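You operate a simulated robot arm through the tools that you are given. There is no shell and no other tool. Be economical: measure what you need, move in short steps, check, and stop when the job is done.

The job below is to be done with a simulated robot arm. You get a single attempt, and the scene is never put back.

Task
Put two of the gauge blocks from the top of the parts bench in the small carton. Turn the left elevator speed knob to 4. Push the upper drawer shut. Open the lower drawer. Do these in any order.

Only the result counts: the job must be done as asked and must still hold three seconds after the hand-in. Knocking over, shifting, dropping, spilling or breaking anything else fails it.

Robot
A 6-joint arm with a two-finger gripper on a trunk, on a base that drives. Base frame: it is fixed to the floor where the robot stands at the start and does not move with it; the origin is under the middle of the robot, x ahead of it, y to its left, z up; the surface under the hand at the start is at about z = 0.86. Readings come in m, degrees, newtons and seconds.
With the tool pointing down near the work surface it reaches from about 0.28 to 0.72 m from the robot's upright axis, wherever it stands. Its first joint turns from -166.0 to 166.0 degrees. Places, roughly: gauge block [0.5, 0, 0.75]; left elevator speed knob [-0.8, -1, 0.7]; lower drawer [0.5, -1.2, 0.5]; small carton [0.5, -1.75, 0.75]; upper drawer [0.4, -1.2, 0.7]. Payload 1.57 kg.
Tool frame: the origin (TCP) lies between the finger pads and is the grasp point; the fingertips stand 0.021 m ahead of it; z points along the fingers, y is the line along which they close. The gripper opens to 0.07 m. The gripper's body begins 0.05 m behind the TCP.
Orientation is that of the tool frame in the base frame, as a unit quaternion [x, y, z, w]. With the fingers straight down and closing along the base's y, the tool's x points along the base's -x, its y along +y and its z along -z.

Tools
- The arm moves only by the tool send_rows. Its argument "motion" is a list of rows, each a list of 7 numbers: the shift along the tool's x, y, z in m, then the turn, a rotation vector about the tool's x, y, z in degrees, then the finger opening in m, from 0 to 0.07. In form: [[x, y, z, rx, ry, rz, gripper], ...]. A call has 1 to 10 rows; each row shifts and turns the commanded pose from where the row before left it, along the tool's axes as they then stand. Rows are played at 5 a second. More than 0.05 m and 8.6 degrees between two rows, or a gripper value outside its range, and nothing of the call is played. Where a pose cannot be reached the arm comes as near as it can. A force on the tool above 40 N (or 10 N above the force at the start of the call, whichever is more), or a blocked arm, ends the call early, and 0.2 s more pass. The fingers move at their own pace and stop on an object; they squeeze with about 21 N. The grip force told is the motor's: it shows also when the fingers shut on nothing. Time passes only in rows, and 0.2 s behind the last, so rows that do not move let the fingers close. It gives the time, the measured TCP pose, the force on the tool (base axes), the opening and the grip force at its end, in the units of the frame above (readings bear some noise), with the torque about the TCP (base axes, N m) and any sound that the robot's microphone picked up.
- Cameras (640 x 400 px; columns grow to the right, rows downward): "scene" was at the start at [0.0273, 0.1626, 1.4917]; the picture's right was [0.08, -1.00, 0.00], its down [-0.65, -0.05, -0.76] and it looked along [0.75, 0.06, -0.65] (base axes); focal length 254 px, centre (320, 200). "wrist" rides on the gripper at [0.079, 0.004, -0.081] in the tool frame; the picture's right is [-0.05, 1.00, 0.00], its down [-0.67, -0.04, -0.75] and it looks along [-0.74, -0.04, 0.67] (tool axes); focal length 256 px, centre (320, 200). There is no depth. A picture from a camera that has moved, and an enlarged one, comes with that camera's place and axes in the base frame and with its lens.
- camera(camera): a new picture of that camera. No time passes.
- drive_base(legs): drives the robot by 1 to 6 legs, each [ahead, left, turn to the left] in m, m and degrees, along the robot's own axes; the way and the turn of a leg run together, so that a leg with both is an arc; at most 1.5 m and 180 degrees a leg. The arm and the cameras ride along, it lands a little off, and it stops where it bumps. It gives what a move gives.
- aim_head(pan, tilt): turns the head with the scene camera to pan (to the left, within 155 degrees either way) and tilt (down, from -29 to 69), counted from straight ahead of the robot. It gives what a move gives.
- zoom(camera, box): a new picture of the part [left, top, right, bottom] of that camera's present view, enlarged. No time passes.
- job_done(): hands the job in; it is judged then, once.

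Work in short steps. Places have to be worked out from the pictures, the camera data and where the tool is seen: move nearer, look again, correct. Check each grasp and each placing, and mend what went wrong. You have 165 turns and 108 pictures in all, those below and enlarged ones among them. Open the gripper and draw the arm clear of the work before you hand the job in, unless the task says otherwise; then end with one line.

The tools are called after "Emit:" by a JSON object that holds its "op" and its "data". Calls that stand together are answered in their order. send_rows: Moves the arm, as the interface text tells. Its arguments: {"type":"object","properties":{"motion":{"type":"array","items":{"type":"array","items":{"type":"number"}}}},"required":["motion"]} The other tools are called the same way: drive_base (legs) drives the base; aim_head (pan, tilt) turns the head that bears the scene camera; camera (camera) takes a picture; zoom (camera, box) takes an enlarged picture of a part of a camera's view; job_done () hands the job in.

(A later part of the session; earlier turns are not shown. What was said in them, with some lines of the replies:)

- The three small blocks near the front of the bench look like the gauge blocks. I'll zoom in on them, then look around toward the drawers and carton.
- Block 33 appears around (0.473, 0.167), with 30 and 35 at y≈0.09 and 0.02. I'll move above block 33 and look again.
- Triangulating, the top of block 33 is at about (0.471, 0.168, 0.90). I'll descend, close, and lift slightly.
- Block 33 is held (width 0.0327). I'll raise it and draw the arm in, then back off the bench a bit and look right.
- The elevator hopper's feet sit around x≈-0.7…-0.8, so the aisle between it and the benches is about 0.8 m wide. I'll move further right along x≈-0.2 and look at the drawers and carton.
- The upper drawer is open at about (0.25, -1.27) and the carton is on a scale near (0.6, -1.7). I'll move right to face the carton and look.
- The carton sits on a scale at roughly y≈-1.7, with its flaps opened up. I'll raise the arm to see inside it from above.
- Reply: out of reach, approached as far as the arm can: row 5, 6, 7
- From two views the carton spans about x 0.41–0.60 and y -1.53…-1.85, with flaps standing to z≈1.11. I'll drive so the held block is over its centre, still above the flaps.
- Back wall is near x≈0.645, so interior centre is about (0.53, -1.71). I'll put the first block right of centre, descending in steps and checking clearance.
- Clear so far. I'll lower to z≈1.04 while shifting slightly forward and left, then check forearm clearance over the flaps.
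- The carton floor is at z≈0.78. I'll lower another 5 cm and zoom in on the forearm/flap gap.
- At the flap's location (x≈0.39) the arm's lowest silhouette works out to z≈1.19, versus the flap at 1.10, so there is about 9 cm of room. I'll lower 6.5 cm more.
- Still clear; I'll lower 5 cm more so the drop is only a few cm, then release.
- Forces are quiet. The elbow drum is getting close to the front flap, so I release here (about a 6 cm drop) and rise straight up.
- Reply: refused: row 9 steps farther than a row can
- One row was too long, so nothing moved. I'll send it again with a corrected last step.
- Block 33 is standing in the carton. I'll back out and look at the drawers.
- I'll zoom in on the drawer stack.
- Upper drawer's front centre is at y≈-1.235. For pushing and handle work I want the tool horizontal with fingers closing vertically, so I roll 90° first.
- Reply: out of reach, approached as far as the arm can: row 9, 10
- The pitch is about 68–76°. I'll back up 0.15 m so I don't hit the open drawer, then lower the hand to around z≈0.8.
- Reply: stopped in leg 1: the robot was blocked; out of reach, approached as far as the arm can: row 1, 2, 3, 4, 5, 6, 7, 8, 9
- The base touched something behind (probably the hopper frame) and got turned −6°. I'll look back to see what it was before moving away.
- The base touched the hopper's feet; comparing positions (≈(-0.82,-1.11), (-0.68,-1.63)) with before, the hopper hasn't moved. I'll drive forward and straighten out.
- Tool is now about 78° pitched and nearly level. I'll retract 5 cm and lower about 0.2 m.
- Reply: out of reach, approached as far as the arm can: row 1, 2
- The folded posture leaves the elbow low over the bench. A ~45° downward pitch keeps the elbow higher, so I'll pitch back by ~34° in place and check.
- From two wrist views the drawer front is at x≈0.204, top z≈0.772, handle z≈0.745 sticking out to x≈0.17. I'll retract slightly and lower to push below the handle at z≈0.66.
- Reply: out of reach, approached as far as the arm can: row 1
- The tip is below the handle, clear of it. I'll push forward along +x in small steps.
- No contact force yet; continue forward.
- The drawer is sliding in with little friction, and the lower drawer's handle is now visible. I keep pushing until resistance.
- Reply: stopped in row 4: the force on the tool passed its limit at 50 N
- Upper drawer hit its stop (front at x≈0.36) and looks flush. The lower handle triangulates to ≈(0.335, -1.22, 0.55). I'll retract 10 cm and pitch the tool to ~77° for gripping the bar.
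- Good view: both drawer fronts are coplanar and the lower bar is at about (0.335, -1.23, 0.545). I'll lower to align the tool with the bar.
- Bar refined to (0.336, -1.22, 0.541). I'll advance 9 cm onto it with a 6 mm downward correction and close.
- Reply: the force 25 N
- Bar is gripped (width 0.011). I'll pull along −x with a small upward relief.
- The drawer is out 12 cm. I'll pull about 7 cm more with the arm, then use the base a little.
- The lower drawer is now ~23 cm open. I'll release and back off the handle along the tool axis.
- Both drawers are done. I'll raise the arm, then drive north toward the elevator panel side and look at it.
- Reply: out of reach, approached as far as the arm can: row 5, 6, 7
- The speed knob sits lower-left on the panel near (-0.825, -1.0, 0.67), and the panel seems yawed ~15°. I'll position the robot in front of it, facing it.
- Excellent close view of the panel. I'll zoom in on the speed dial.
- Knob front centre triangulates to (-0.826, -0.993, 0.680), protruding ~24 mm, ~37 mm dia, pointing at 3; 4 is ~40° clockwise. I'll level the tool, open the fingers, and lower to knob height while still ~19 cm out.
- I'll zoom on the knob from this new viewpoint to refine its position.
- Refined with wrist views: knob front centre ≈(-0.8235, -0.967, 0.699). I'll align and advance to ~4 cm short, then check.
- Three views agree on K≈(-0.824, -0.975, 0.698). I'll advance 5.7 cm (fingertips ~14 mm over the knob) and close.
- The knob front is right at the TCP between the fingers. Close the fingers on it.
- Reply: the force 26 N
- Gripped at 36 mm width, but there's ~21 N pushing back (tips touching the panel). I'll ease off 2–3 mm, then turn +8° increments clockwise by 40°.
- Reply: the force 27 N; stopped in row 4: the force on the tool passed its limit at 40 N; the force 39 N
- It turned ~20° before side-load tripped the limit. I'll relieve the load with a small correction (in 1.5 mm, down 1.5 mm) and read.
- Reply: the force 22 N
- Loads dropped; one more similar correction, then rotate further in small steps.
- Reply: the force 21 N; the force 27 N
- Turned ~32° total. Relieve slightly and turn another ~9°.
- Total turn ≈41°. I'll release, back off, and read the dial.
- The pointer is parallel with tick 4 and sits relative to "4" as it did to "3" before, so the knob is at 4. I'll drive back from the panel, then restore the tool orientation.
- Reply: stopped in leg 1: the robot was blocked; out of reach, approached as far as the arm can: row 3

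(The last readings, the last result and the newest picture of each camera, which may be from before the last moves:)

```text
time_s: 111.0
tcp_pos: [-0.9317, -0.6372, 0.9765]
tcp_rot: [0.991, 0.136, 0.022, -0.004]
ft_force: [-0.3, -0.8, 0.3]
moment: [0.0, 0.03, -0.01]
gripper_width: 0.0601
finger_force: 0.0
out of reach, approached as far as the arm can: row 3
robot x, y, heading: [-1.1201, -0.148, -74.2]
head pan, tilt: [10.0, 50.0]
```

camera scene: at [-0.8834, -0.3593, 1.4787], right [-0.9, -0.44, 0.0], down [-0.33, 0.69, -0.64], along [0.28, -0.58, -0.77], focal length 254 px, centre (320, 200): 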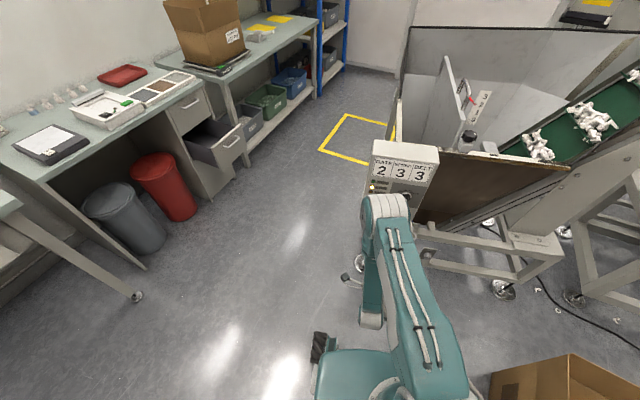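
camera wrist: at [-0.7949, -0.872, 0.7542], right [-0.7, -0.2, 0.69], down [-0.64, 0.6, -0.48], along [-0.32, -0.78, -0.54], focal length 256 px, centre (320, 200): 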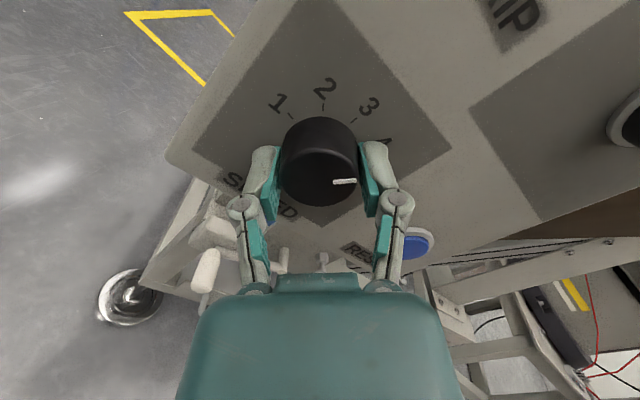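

The base touched something behind again at the end. I'll look behind before moving.

Emit:
{"op": "aim_head", "data": {"pan": 150, "tilt": 55}}

Emit:
{"op": "camera", "data": {"camera": "scene"}}

Emit:
{"op": "aim_head", "data": {"pan": -150, "tilt": 55}}

Emit:
{"op": "camera", "data": {"camera": "scene"}}

```text
time_s: 113.2
tcp_pos: [-0.9303, -0.6373, 0.9766]
tcp_rot: [0.99, 0.136, 0.021, -0.003]
ft_force: [-0.2, 0.2, -0.3]
moment: [-0.04, -0.01, 0.0]
gripper_width: 0.0603
finger_force: 0.0
robot x, y, heading: [-1.1239, -0.1515, -74.1]
head pan, tilt: [150.0, 55.0]
```

```text
37 pictures are left
camera scene: at [-0.9679, 0.0203, 1.4724], right [0.97, -0.24, 0.0], down [-0.2, -0.79, -0.57], along [0.14, 0.56, -0.82], focal length 254 px, centre (320, 200)
```

scene: 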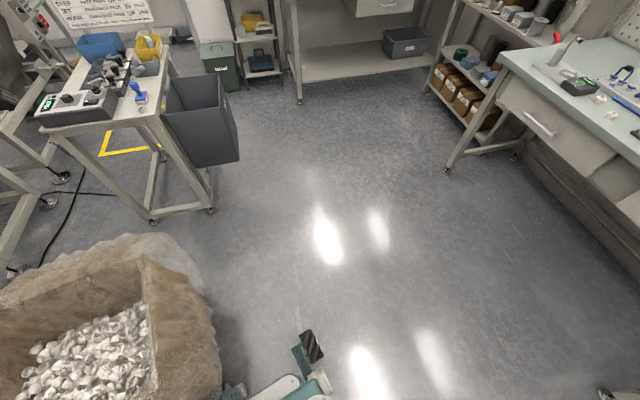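

```text
time_s: 117.3
tcp_pos: [-0.9291, -0.637, 0.9777]
tcp_rot: [0.99, 0.136, 0.022, -0.004]
ft_force: [0.3, 0.5, -0.5]
moment: [0.02, 0.04, -0.01]
gripper_width: 0.06
finger_force: 0.1
robot x, y, heading: [-1.1264, -0.1477, -74.1]
head pan, tilt: [-150.0, 55.0]
```

```text
36 pictures are left
camera scene: at [-1.0373, 0.0005, 1.4725], right [0.7, 0.72, 0.0], down [0.59, -0.57, -0.57], along [-0.41, 0.4, -0.82], focal length 254 px, centre (320, 200)
```

scene: 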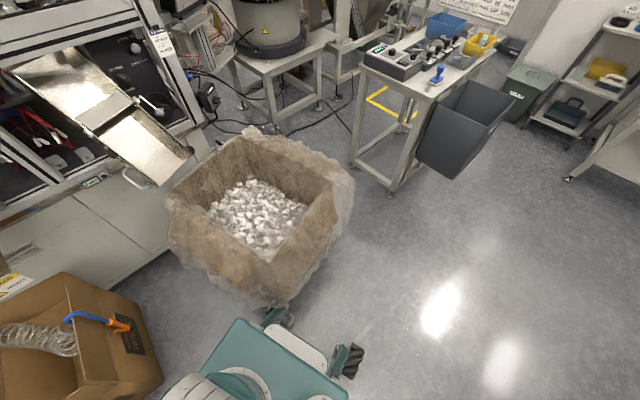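

The wheel only touched the large bin of caps, and the drive stopped there. I'll move away east, turn back to heading 0, and roll the tool back and raise it.

Emit:
{"op": "drive_base", "data": {"legs": [[0.08, 0, 0], [0, 0.6, 0], [0, 0, 74]]}}

Emit:
{"op": "send_rows", "data": {"motion": [[0, 0, -0.03, 0, 0, -8.2, 0.07], [0, 0, -0.03, 0, 0, -8.2, 0.07], [0, 0, -0.03, 0, 0, -8.2, 0.07], [0, 0, -0.03, 0, 0, -8.2, 0.07], [0, 0, -0.03, 0, 0, -8.2, 0.07], [0, 0, 0, 0, 0, -8.2, 0.07], [0, 0, 0, 0, 0, -8.2, 0.07], [0, 0, 0, 0, 0, -8.2, 0.07], [0, 0, 0, 0, 0, -8.2, 0.07], [0, 0, 0, 0, 0, -8.2, 0.07]]}}

Emit:
{"op": "aim_head", "data": {"pan": 0, "tilt": 50}}

Emit:
{"op": "camera", "data": {"camera": "scene"}}

```text
time_s: 124.6
tcp_pos: [0.0046, -0.0148, 0.9766]
tcp_rot: [0.711, 0.703, 0.016, -0.015]
ft_force: [0.9, 1.1, 0.7]
moment: [0.0, 0.01, 0.03]
gripper_width: 0.06
finger_force: 0.0
robot x, y, heading: [-0.5164, -0.0605, -0.3]
head pan, tilt: [-150.0, 55.0]
```

```text
time_s: 126.8
tcp_pos: [0.0044, -0.0221, 1.1264]
tcp_rot: [0.075, 0.997, 0.02, -0.001]
ft_force: [0.3, -0.6, -0.3]
moment: [-0.01, 0.02, 0.0]
gripper_width: 0.0699
finger_force: 0.1
robot x, y, heading: [-0.5165, -0.0608, -0.3]
head pan, tilt: [-150.0, 55.0]
```

```text
time_s: 129.1
tcp_pos: [0.0053, -0.0208, 1.1264]
tcp_rot: [0.076, 0.997, 0.021, -0.002]
ft_force: [1.0, 0.2, -0.5]
moment: [-0.03, -0.02, -0.02]
gripper_width: 0.0699
finger_force: 0.0
robot x, y, heading: [-0.5162, -0.0595, -0.3]
head pan, tilt: [0.0, 50.0]
```

```text
35 pictures are left
camera scene: at [-0.4956, 0.0956, 1.4788], right [-0.01, -1.0, 0.0], down [-0.77, 0.0, -0.64], along [0.64, 0.0, -0.77], focal length 254 px, centre (320, 200)
```

scene: 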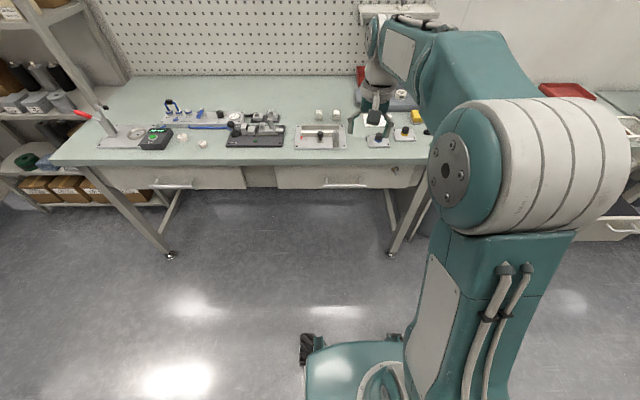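

I'll finish the roll and tilt correction, then drive so the TCP comes over block 30 at about (0.473, 0.092).

Emit:
{"op": "send_rows", "data": {"motion": [[0, 0, 0, 0, 0, -8.4, 0.07], [0, 0, 0, 2.4, 0, 0, 0.07], [0, 0, 0, 0, 0, 0, 0.07]]}}

Emit:
{"op": "drive_base", "data": {"legs": [[0, 0.113, 0], [0.46, 0, 0]]}}

Emit:
{"op": "camera", "data": {"camera": "wrist"}}

```text
time_s: 129.9
tcp_pos: [0.0054, -0.0208, 1.1268]
tcp_rot: [0.002, 1.0, 0.0, 0.0]
ft_force: [0.1, 0.6, 0.2]
moment: [-0.04, 0.02, 0.0]
gripper_width: 0.0702
finger_force: 0.0
robot x, y, heading: [-0.5158, -0.0607, -0.4]
head pan, tilt: [0.0, 50.0]
```

```text
time_s: 133.5
tcp_pos: [0.4668, 0.0905, 1.126]
tcp_rot: [0.003, 1.0, 0.0, 0.0]
ft_force: [0.1, 0.9, 0.4]
moment: [0.0, 0.04, -0.01]
gripper_width: 0.0699
finger_force: 0.1
robot x, y, heading: [-0.0549, 0.0476, -0.3]
head pan, tilt: [0.0, 50.0]
```

```text
34 pictures are left
camera wrist: at [0.3864, 0.0946, 1.2062], right [0.06, 1.0, 0.0], down [0.67, -0.04, 0.74], along [0.74, -0.04, -0.67], focal length 256 px, centre (320, 200)
```

wrist: 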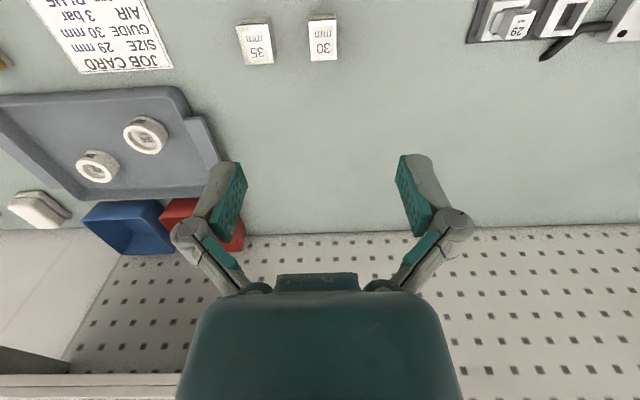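

Block 30's top is at about (0.474, 0.093). I'll descend to z≈0.96 and check before grasping.

Emit:
{"op": "send_rows", "data": {"motion": [[-0.006, 0.0015, 0.04, 0, 0, 0, 0.07], [0, 0, 0.045, 0, 0, 0, 0.07], [0, 0, 0.045, 0, 0, 0, 0.07], [0, 0, 0.03, 0, 0, 0, 0.07], [0, 0, 0, 0, 0, 0, 0.07]]}}

Emit:
{"op": "camera", "data": {"camera": "wrist"}}

```text
time_s: 134.7
tcp_pos: [0.4725, 0.0903, 0.9675]
tcp_rot: [0.001, 1.0, 0.001, 0.0]
ft_force: [-0.1, 0.2, 0.0]
moment: [-0.02, 0.01, 0.01]
gripper_width: 0.0701
finger_force: 0.1
robot x, y, heading: [-0.0551, 0.0479, -0.4]
head pan, tilt: [0.0, 50.0]
```

```text
33 pictures are left
camera wrist: at [0.3927, 0.095, 1.0463], right [0.06, 1.0, 0.0], down [0.67, -0.04, 0.75], along [0.74, -0.04, -0.67], focal length 256 px, centre (320, 200)
```

wrist: 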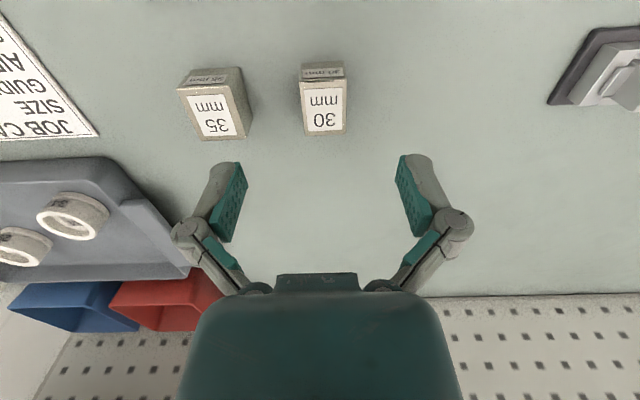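

Same geometry as with the first block. Descend to z≈0.890, grasp and lift.

Emit:
{"op": "send_rows", "data": {"motion": [[0.0015, 0.0025, 0.035, 0, 0, 0, 0.07], [0, 0, 0.022, 0, 0, 0, 0.07], [0, 0, 0.02, 0, 0, 0, 0.07], [0, 0, 0, 0, 0, 0, 0.02], [0, 0, 0, 0, 0, 0, 0.02], [0, 0, 0, 0, 0, 0, 0.02], [0, 0, -0.03, 0, 0, 0, 0.02], [0, 0, -0.05, 0, 0, 0, 0.02], [0, 0, -0.05, 0, 0, 0, 0.02], [0, 0, -0.05, 0, 0, 0, 0.02]]}}

Emit:
{"op": "camera", "data": {"camera": "wrist"}}

```text
time_s: 136.9
tcp_pos: [0.4696, 0.0941, 1.069]
tcp_rot: [0.001, 1.0, 0.0, -0.001]
ft_force: [0.6, -0.3, -4.1]
moment: [0.04, 0.01, 0.03]
gripper_width: 0.0298
finger_force: 21.2
robot x, y, heading: [-0.0565, 0.0493, -0.2]
head pan, tilt: [0.0, 50.0]
```

```text
32 pictures are left
camera wrist: at [0.3898, 0.0986, 1.1492], right [0.06, 1.0, 0.0], down [0.67, -0.04, 0.74], along [0.74, -0.04, -0.67], focal length 256 px, centre (320, 200)
```

wrist: 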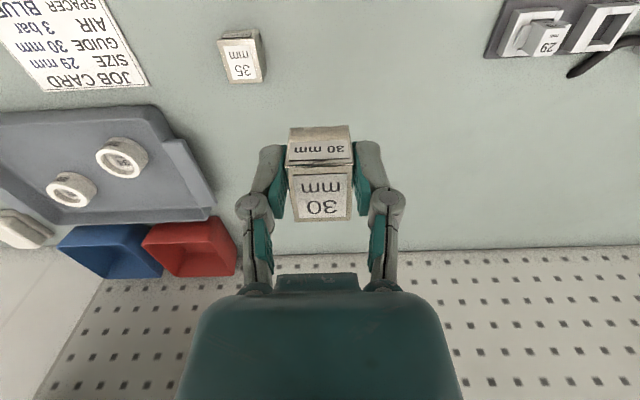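

Block 30 is held (29.8 mm). I'll raise it, back to x≈-0.22 and drive right to y≈-1.685.

Emit:
{"op": "send_rows", "data": {"motion": [[0, 0, -0.045, 0, 0, 0, 0.02], [0, 0, -0.045, 0, 0, 0, 0.02], [0, 0, -0.045, 0, 0, 0, 0.02], [0, 0, -0.03, 0, 0, 0, 0.02], [0, 0, 0, 0, 0, 0, 0.02]]}}

Emit:
{"op": "drive_base", "data": {"legs": [[-0.165, 0, 0.3], [0, -0.9, 0], [0, -0.83, 0]]}}

Emit:
{"op": "camera", "data": {"camera": "wrist"}}

```text
time_s: 138.1
tcp_pos: [0.4689, 0.0943, 1.2344]
tcp_rot: [0.002, 1.0, 0.001, 0.0]
ft_force: [-0.7, -1.0, -3.3]
moment: [-0.01, 0.0, -0.01]
gripper_width: 0.0298
finger_force: 21.1
robot x, y, heading: [-0.0562, 0.0485, -0.3]
head pan, tilt: [0.0, 50.0]
```

```text
time_s: 147.9
tcp_pos: [0.3036, -1.6371, 1.2358]
tcp_rot: [0.0, 1.0, -0.001, 0.0]
ft_force: [0.5, 0.0, -2.8]
moment: [0.01, 0.04, -0.02]
gripper_width: 0.0299
finger_force: 20.8
robot x, y, heading: [-0.2226, -1.6822, -0.1]
head pan, tilt: [0.0, 50.0]
```

```text
31 pictures are left
camera wrist: at [0.2248, -1.6335, 1.3145], right [0.05, 1.0, 0.0], down [0.67, -0.03, 0.74], along [0.74, -0.04, -0.67], focal length 256 px, centre (320, 200)
```

wrist: 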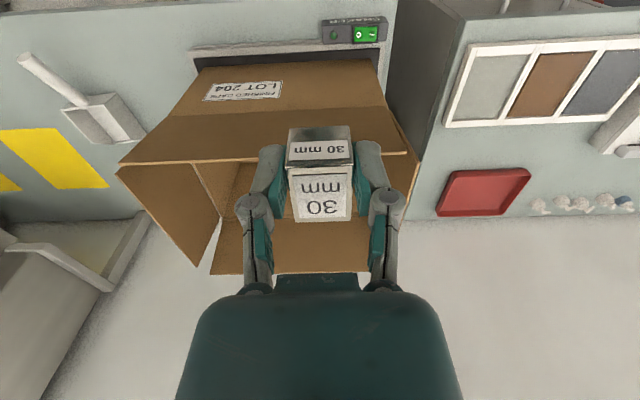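

Carton is still in place; the held block is at z≈1.2, above the flaps (1.13). Drive forward over it.

Emit:
{"op": "drive_base", "data": {"legs": [[0.237, -0.003, 0]]}}

Emit:
{"op": "camera", "data": {"camera": "wrist"}}

Emit:
{"op": "camera", "data": {"camera": "scene"}}

```text
time_s: 149.7
tcp_pos: [0.539, -1.6424, 1.2357]
tcp_rot: [0.0, 1.0, 0.001, 0.0]
ft_force: [-0.2, -0.1, -2.6]
moment: [0.01, 0.08, -0.01]
gripper_width: 0.0299
finger_force: 21.4
robot x, y, heading: [0.0145, -1.6843, 0.2]
head pan, tilt: [0.0, 50.0]
```

```text
30 pictures are left
camera wrist: at [0.4592, -1.6385, 1.3148], right [0.05, 1.0, 0.0], down [0.67, -0.04, 0.75], along [0.74, -0.04, -0.67], focal length 256 px, centre (320, 200)
```

wrist: 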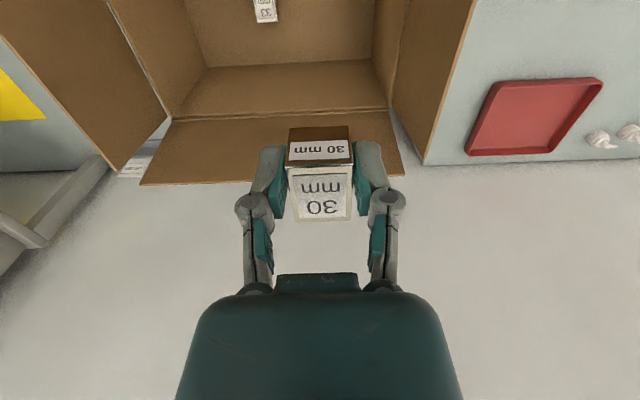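

```text
29 pictures are left
camera scene: at [0.0338, -1.5317, 1.4788], right [0.0, -1.0, 0.0], down [-0.77, 0.0, -0.64], along [0.64, 0.0, -0.77], focal length 254 px, centre (320, 200)
```

scene: 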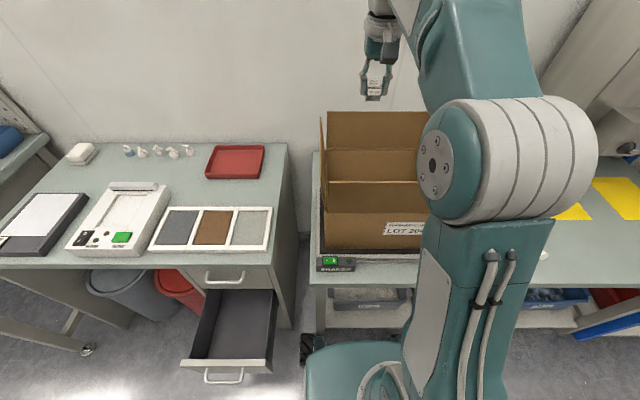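

Position is good (first block at y≈-1.735, target y -1.64). Descend to about z=0.95 and check clearance.

Emit:
{"op": "send_rows", "data": {"motion": [[0, 0, 0.045, 0, 0, 0, 0.02], [0, 0, 0.045, 0, 0, 0, 0.02], [0, 0, 0.045, 0, 0, 0, 0.02], [0, 0, 0.045, 0, 0, 0, 0.02], [0, 0, 0.045, 0, 0, 0, 0.02], [0, 0, 0.045, 0, 0, 0, 0.02], [0, 0, 0, 0, 0, 0, 0.02]]}}

Emit:
{"op": "camera", "data": {"camera": "scene"}}

Emit:
{"op": "camera", "data": {"camera": "wrist"}}

```text
time_s: 151.3
tcp_pos: [0.5391, -1.6409, 0.9657]
tcp_rot: [-0.001, 1.0, 0.001, 0.0]
ft_force: [0.4, 0.9, -2.5]
moment: [0.0, 0.03, 0.01]
gripper_width: 0.0298
finger_force: 21.4
robot x, y, heading: [0.0121, -1.6887, -0.1]
head pan, tilt: [0.0, 50.0]
```

```text
28 pictures are left
camera scene: at [0.034, -1.5315, 1.4787], right [0.0, -1.0, 0.0], down [-0.77, 0.0, -0.64], along [0.64, 0.0, -0.77], focal length 254 px, centre (320, 200)
```

scene: 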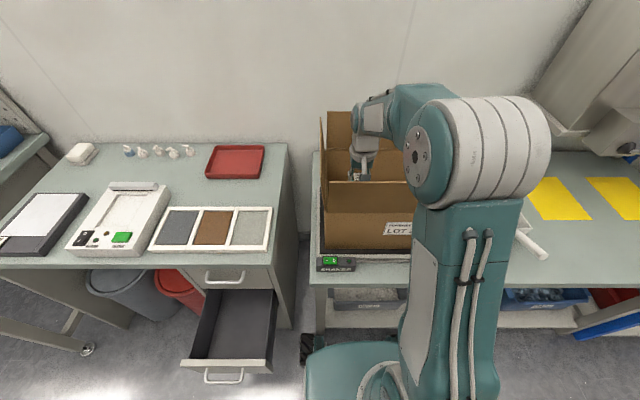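

```text
27 pictures are left
camera wrist: at [0.4594, -1.6374, 1.0451], right [0.05, 1.0, 0.0], down [0.67, -0.04, 0.75], along [0.74, -0.04, -0.67], focal length 256 px, centre (320, 200)
```

wrist: 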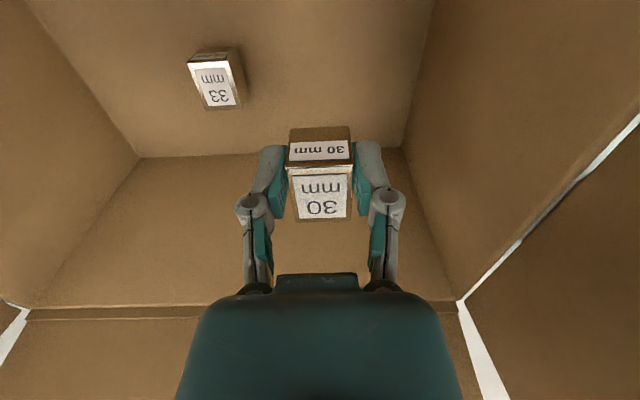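

Inside is clear. The elbow is nearer the front flap this time, so I'll lower only 4 cm and check again.

Emit:
{"op": "send_rows", "data": {"motion": [[0, 0, 0.02, 0, 0, 0, 0.02], [0, 0, 0.02, 0, 0, 0, 0.02], [0, 0, 0, 0, 0, 0, 0.02]]}}

Emit:
{"op": "zoom", "data": {"camera": "scene", "box": [290, 60, 610, 280]}}

```text
time_s: 152.1
tcp_pos: [0.5388, -1.6408, 0.9266]
tcp_rot: [-0.002, 1.0, 0.001, 0.001]
ft_force: [-0.6, 0.6, -2.3]
moment: [-0.01, 0.05, -0.01]
gripper_width: 0.0297
finger_force: 21.1
robot x, y, heading: [0.011, -1.6896, 0.4]
head pan, tilt: [0.0, 50.0]
```

```text
1.82 times, centred on (450, 170) of scene
camera zoom: at [0.034, -1.5315, 1.4787], right [0.0, -1.0, 0.0], down [-0.77, 0.0, -0.64], along [0.64, 0.0, -0.77], focal length 462 px, centre (84, 254)
```

zoom: 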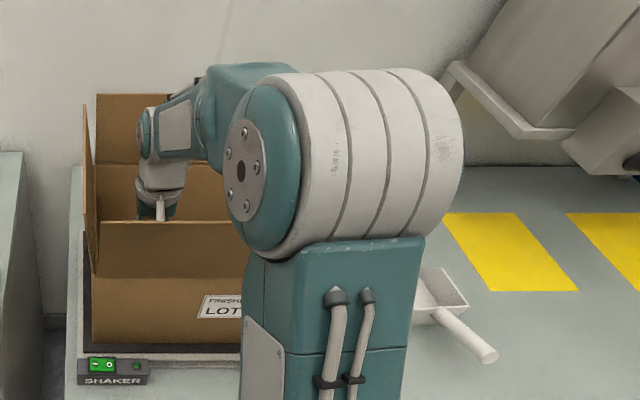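

The elbow drum is only ~2 cm above the front flap. Rather than risk it, I'll rise, shift the base right 0.17 m while keeping the TCP over the same spot, and descend with the elbow beside the carton.

Emit:
{"op": "send_rows", "data": {"motion": [[0, 0, -0.045, 0, 0, 0, 0.02], [0, 0, -0.045, 0, 0, 0, 0.02], [0, 0, -0.045, 0, 0, 0, 0.02], [0, 0, -0.045, 0, 0, 0, 0.02], [0, 0, -0.045, 0, 0, 0, 0.02], [0, 0, -0.045, 0, 0, 0, 0.02], [0, 0, -0.02, 0, 0, 0, 0.02], [0, 0, 0, 0, 0, 0, 0.02]]}}

Emit:
{"op": "drive_base", "data": {"legs": [[0, -0.18, 0]]}}

Emit:
{"op": "send_rows", "data": {"motion": [[0, 0.045, 0, 0, 0, 0, 0.02], [0, 0.045, 0, 0, 0, 0, 0.02], [0, 0.045, 0, 0, 0, 0, 0.02], [0, 0.045, 0, 0, 0, 0, 0.02], [0, 0, 0, 0, 0, 0, 0.02]]}}

Emit:
{"op": "camera", "data": {"camera": "wrist"}}

```text
time_s: 153.9
tcp_pos: [0.5386, -1.6427, 1.2155]
tcp_rot: [0.0, 1.0, 0.001, 0.001]
ft_force: [-0.3, 0.9, -2.8]
moment: [-0.03, 0.02, -0.01]
gripper_width: 0.0297
finger_force: 20.4
robot x, y, heading: [0.0112, -1.684, 0.0]
head pan, tilt: [0.0, 50.0]
```

```text
time_s: 155.4
tcp_pos: [0.5398, -1.8177, 1.2147]
tcp_rot: [-0.001, 1.0, -0.002, 0.001]
ft_force: [0.0, 0.0, -2.7]
moment: [-0.02, 0.03, -0.03]
gripper_width: 0.0295
finger_force: 20.9
robot x, y, heading: [0.0147, -1.8658, -0.2]
head pan, tilt: [0.0, 50.0]
```

```text
time_s: 156.6
tcp_pos: [0.5384, -1.6405, 1.2156]
tcp_rot: [-0.002, 1.0, 0.002, 0.0]
ft_force: [-0.6, -0.8, -3.8]
moment: [-0.02, 0.01, 0.01]
gripper_width: 0.03
finger_force: 20.7
robot x, y, heading: [0.0078, -1.8664, 0.1]
head pan, tilt: [0.0, 50.0]
```

```text
25 pictures are left
camera wrist: at [0.4594, -1.6377, 1.2947], right [0.05, 1.0, 0.0], down [0.67, -0.03, 0.75], along [0.74, -0.04, -0.67], focal length 256 px, centre (320, 200)
```

wrist: 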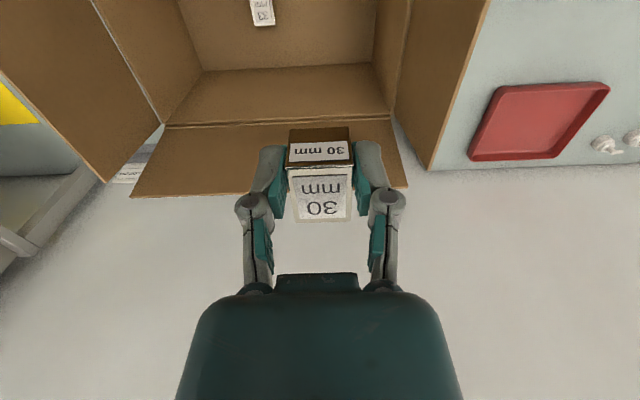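

Still over the same spot. Descend to z≈0.925 and check the elbow.

Emit:
{"op": "send_rows", "data": {"motion": [[0, 0, 0.045, 0, 0, 0, 0.02], [0, 0, 0.045, 0, 0, 0, 0.02], [0, 0, 0.045, 0, 0, 0, 0.02], [0, 0, 0.045, 0, 0, 0, 0.02], [0, 0, 0.045, 0, 0, 0, 0.02], [0, 0, 0.045, 0, 0, 0, 0.02], [0, 0, 0.02, 0, 0, 0, 0.02], [0, 0, 0, 0, 0, 0, 0.02]]}}

Emit:
{"op": "camera", "data": {"camera": "scene"}}

```text
time_s: 158.4
tcp_pos: [0.5376, -1.6413, 0.9252]
tcp_rot: [-0.002, 1.0, 0.001, 0.001]
ft_force: [0.1, 0.0, -2.6]
moment: [0.02, 0.04, 0.0]
gripper_width: 0.0298
finger_force: 21.0
robot x, y, heading: [0.0177, -1.8635, -0.3]
head pan, tilt: [0.0, 50.0]
```

```text
24 pictures are left
camera scene: at [0.034, -1.7085, 1.4786], right [0.0, -1.0, 0.0], down [-0.77, 0.0, -0.64], along [0.64, 0.0, -0.77], focal length 254 px, centre (320, 200)
```

scene: 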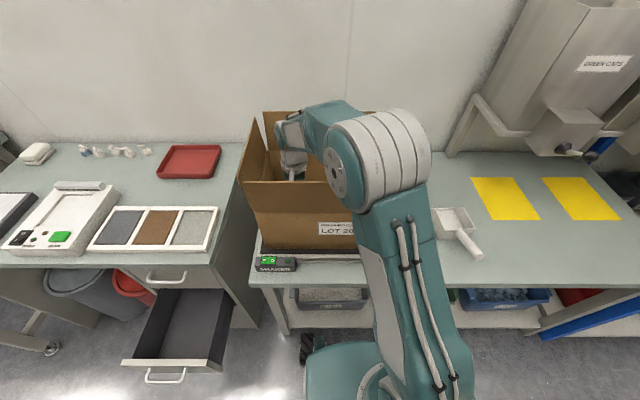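

The elbow is again close to the flap, with no contact force. I'll release here — the block falls about 10 cm onto cardboard — and rise straight up.

Emit:
{"op": "send_rows", "data": {"motion": [[0, 0, 0, 0, 0, 0, 0.055], [0, 0, 0, 0, 0, 0, 0.055], [0, 0, 0, 0, 0, 0, 0.055], [0, 0, -0.045, 0, 0, 0, 0.055], [0, 0, -0.045, 0, 0, 0, 0.055], [0, 0, -0.045, 0, 0, 0, 0.055], [0, 0, -0.045, 0, 0, 0, 0.055], [0, 0, -0.045, 0, 0, 0, 0.055], [0, 0, -0.045, 0, 0, 0, 0.055], [0, 0, -0.02, 0, 0, 0, 0.055]]}}

Emit:
{"op": "camera", "data": {"camera": "wrist"}}

Emit:
{"op": "camera", "data": {"camera": "scene"}}

```text
time_s: 160.6
tcp_pos: [0.5387, -1.6403, 1.2172]
tcp_rot: [-0.002, 1.0, 0.001, 0.0]
ft_force: [0.5, 0.4, -0.6]
moment: [-0.03, 0.0, 0.03]
gripper_width: 0.055
finger_force: 0.0
robot x, y, heading: [0.0147, -1.8678, -0.0]
head pan, tilt: [0.0, 50.0]
```

```text
23 pictures are left
camera wrist: at [0.4587, -1.6367, 1.2963], right [0.05, 1.0, 0.0], down [0.67, -0.03, 0.74], along [0.74, -0.04, -0.67], focal length 256 px, centre (320, 200)
```

wrist: 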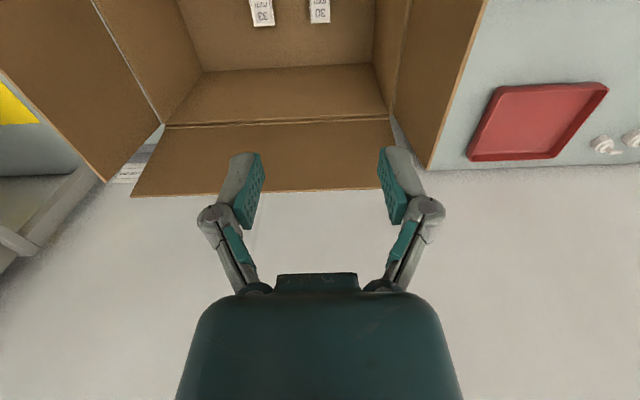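

```text
22 pictures are left
camera scene: at [0.0336, -1.7088, 1.4786], right [0.0, -1.0, 0.0], down [-0.77, 0.0, -0.64], along [0.64, 0.0, -0.77], focal length 254 px, centre (320, 200)
```

scene: 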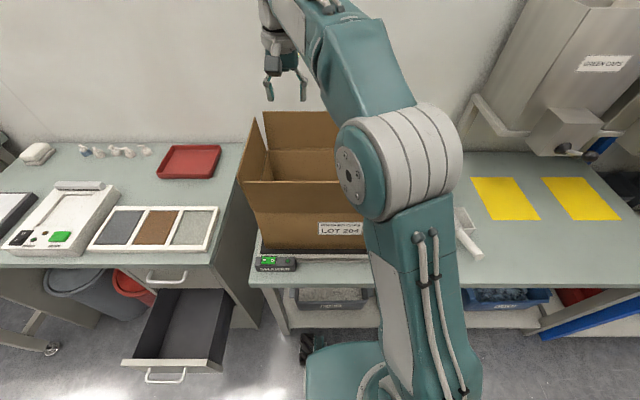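

Both blocks stand in the carton. I'll back away and take a final look at the drawers.

Emit:
{"op": "drive_base", "data": {"legs": [[-0.24, 0, 0]]}}

Emit:
{"op": "aim_head", "data": {"pan": 30, "tilt": 45}}

Emit:
{"op": "zoom", "data": {"camera": "scene", "box": [180, 100, 500, 300]}}

```text
time_s: 162.4
tcp_pos: [0.297, -1.6393, 1.2168]
tcp_rot: [-0.002, 1.0, 0.001, 0.001]
ft_force: [-0.3, 0.0, -0.5]
moment: [-0.01, 0.02, 0.03]
gripper_width: 0.0548
finger_force: 0.0
robot x, y, heading: [-0.2294, -1.869, -0.2]
head pan, tilt: [0.0, 50.0]
```

```text
time_s: 163.3
tcp_pos: [0.2969, -1.6407, 1.2177]
tcp_rot: [-0.002, 1.0, 0.001, 0.001]
ft_force: [0.1, 0.0, 0.2]
moment: [0.0, 0.01, -0.02]
gripper_width: 0.0548
finger_force: 0.0
robot x, y, heading: [-0.2296, -1.8656, 0.0]
head pan, tilt: [30.0, 45.0]
```

```text
2.00 times, centred on (340, 200) of scene
camera zoom: at [-0.2138, -1.6684, 1.4855], right [0.5, -0.87, 0.0], down [-0.61, -0.36, -0.71], along [0.61, 0.35, -0.71], focal length 508 px, centre (280, 200)
```

zoom: 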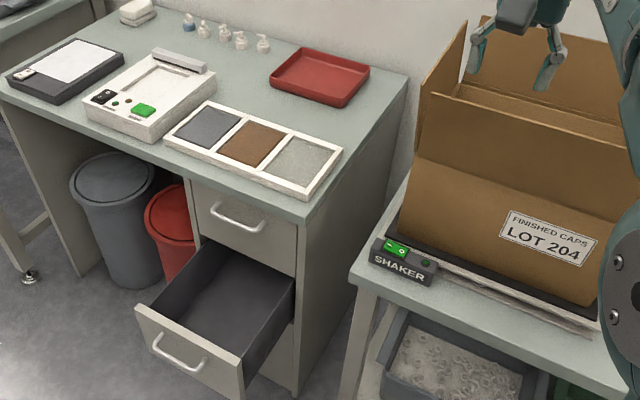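

The upper drawer is shut, the lower drawer is open, the knob is at 4 and both blocks are in the carton. The gripper is open and the arm is clear, so I'm handing in.

Emit:
{"op": "job_done", "data": {}}

```text
The job is handed in.
```

I handed the job in with all four parts done: the 33 mm and 30 mm blocks are in the carton, the speed knob is at 4, the upper drawer is shut and the lower drawer is about 23 cm open. While driving, the base touched the hopper's feet and the large bin of caps. The hopper had not moved noticeably, but I did not measure the bin.
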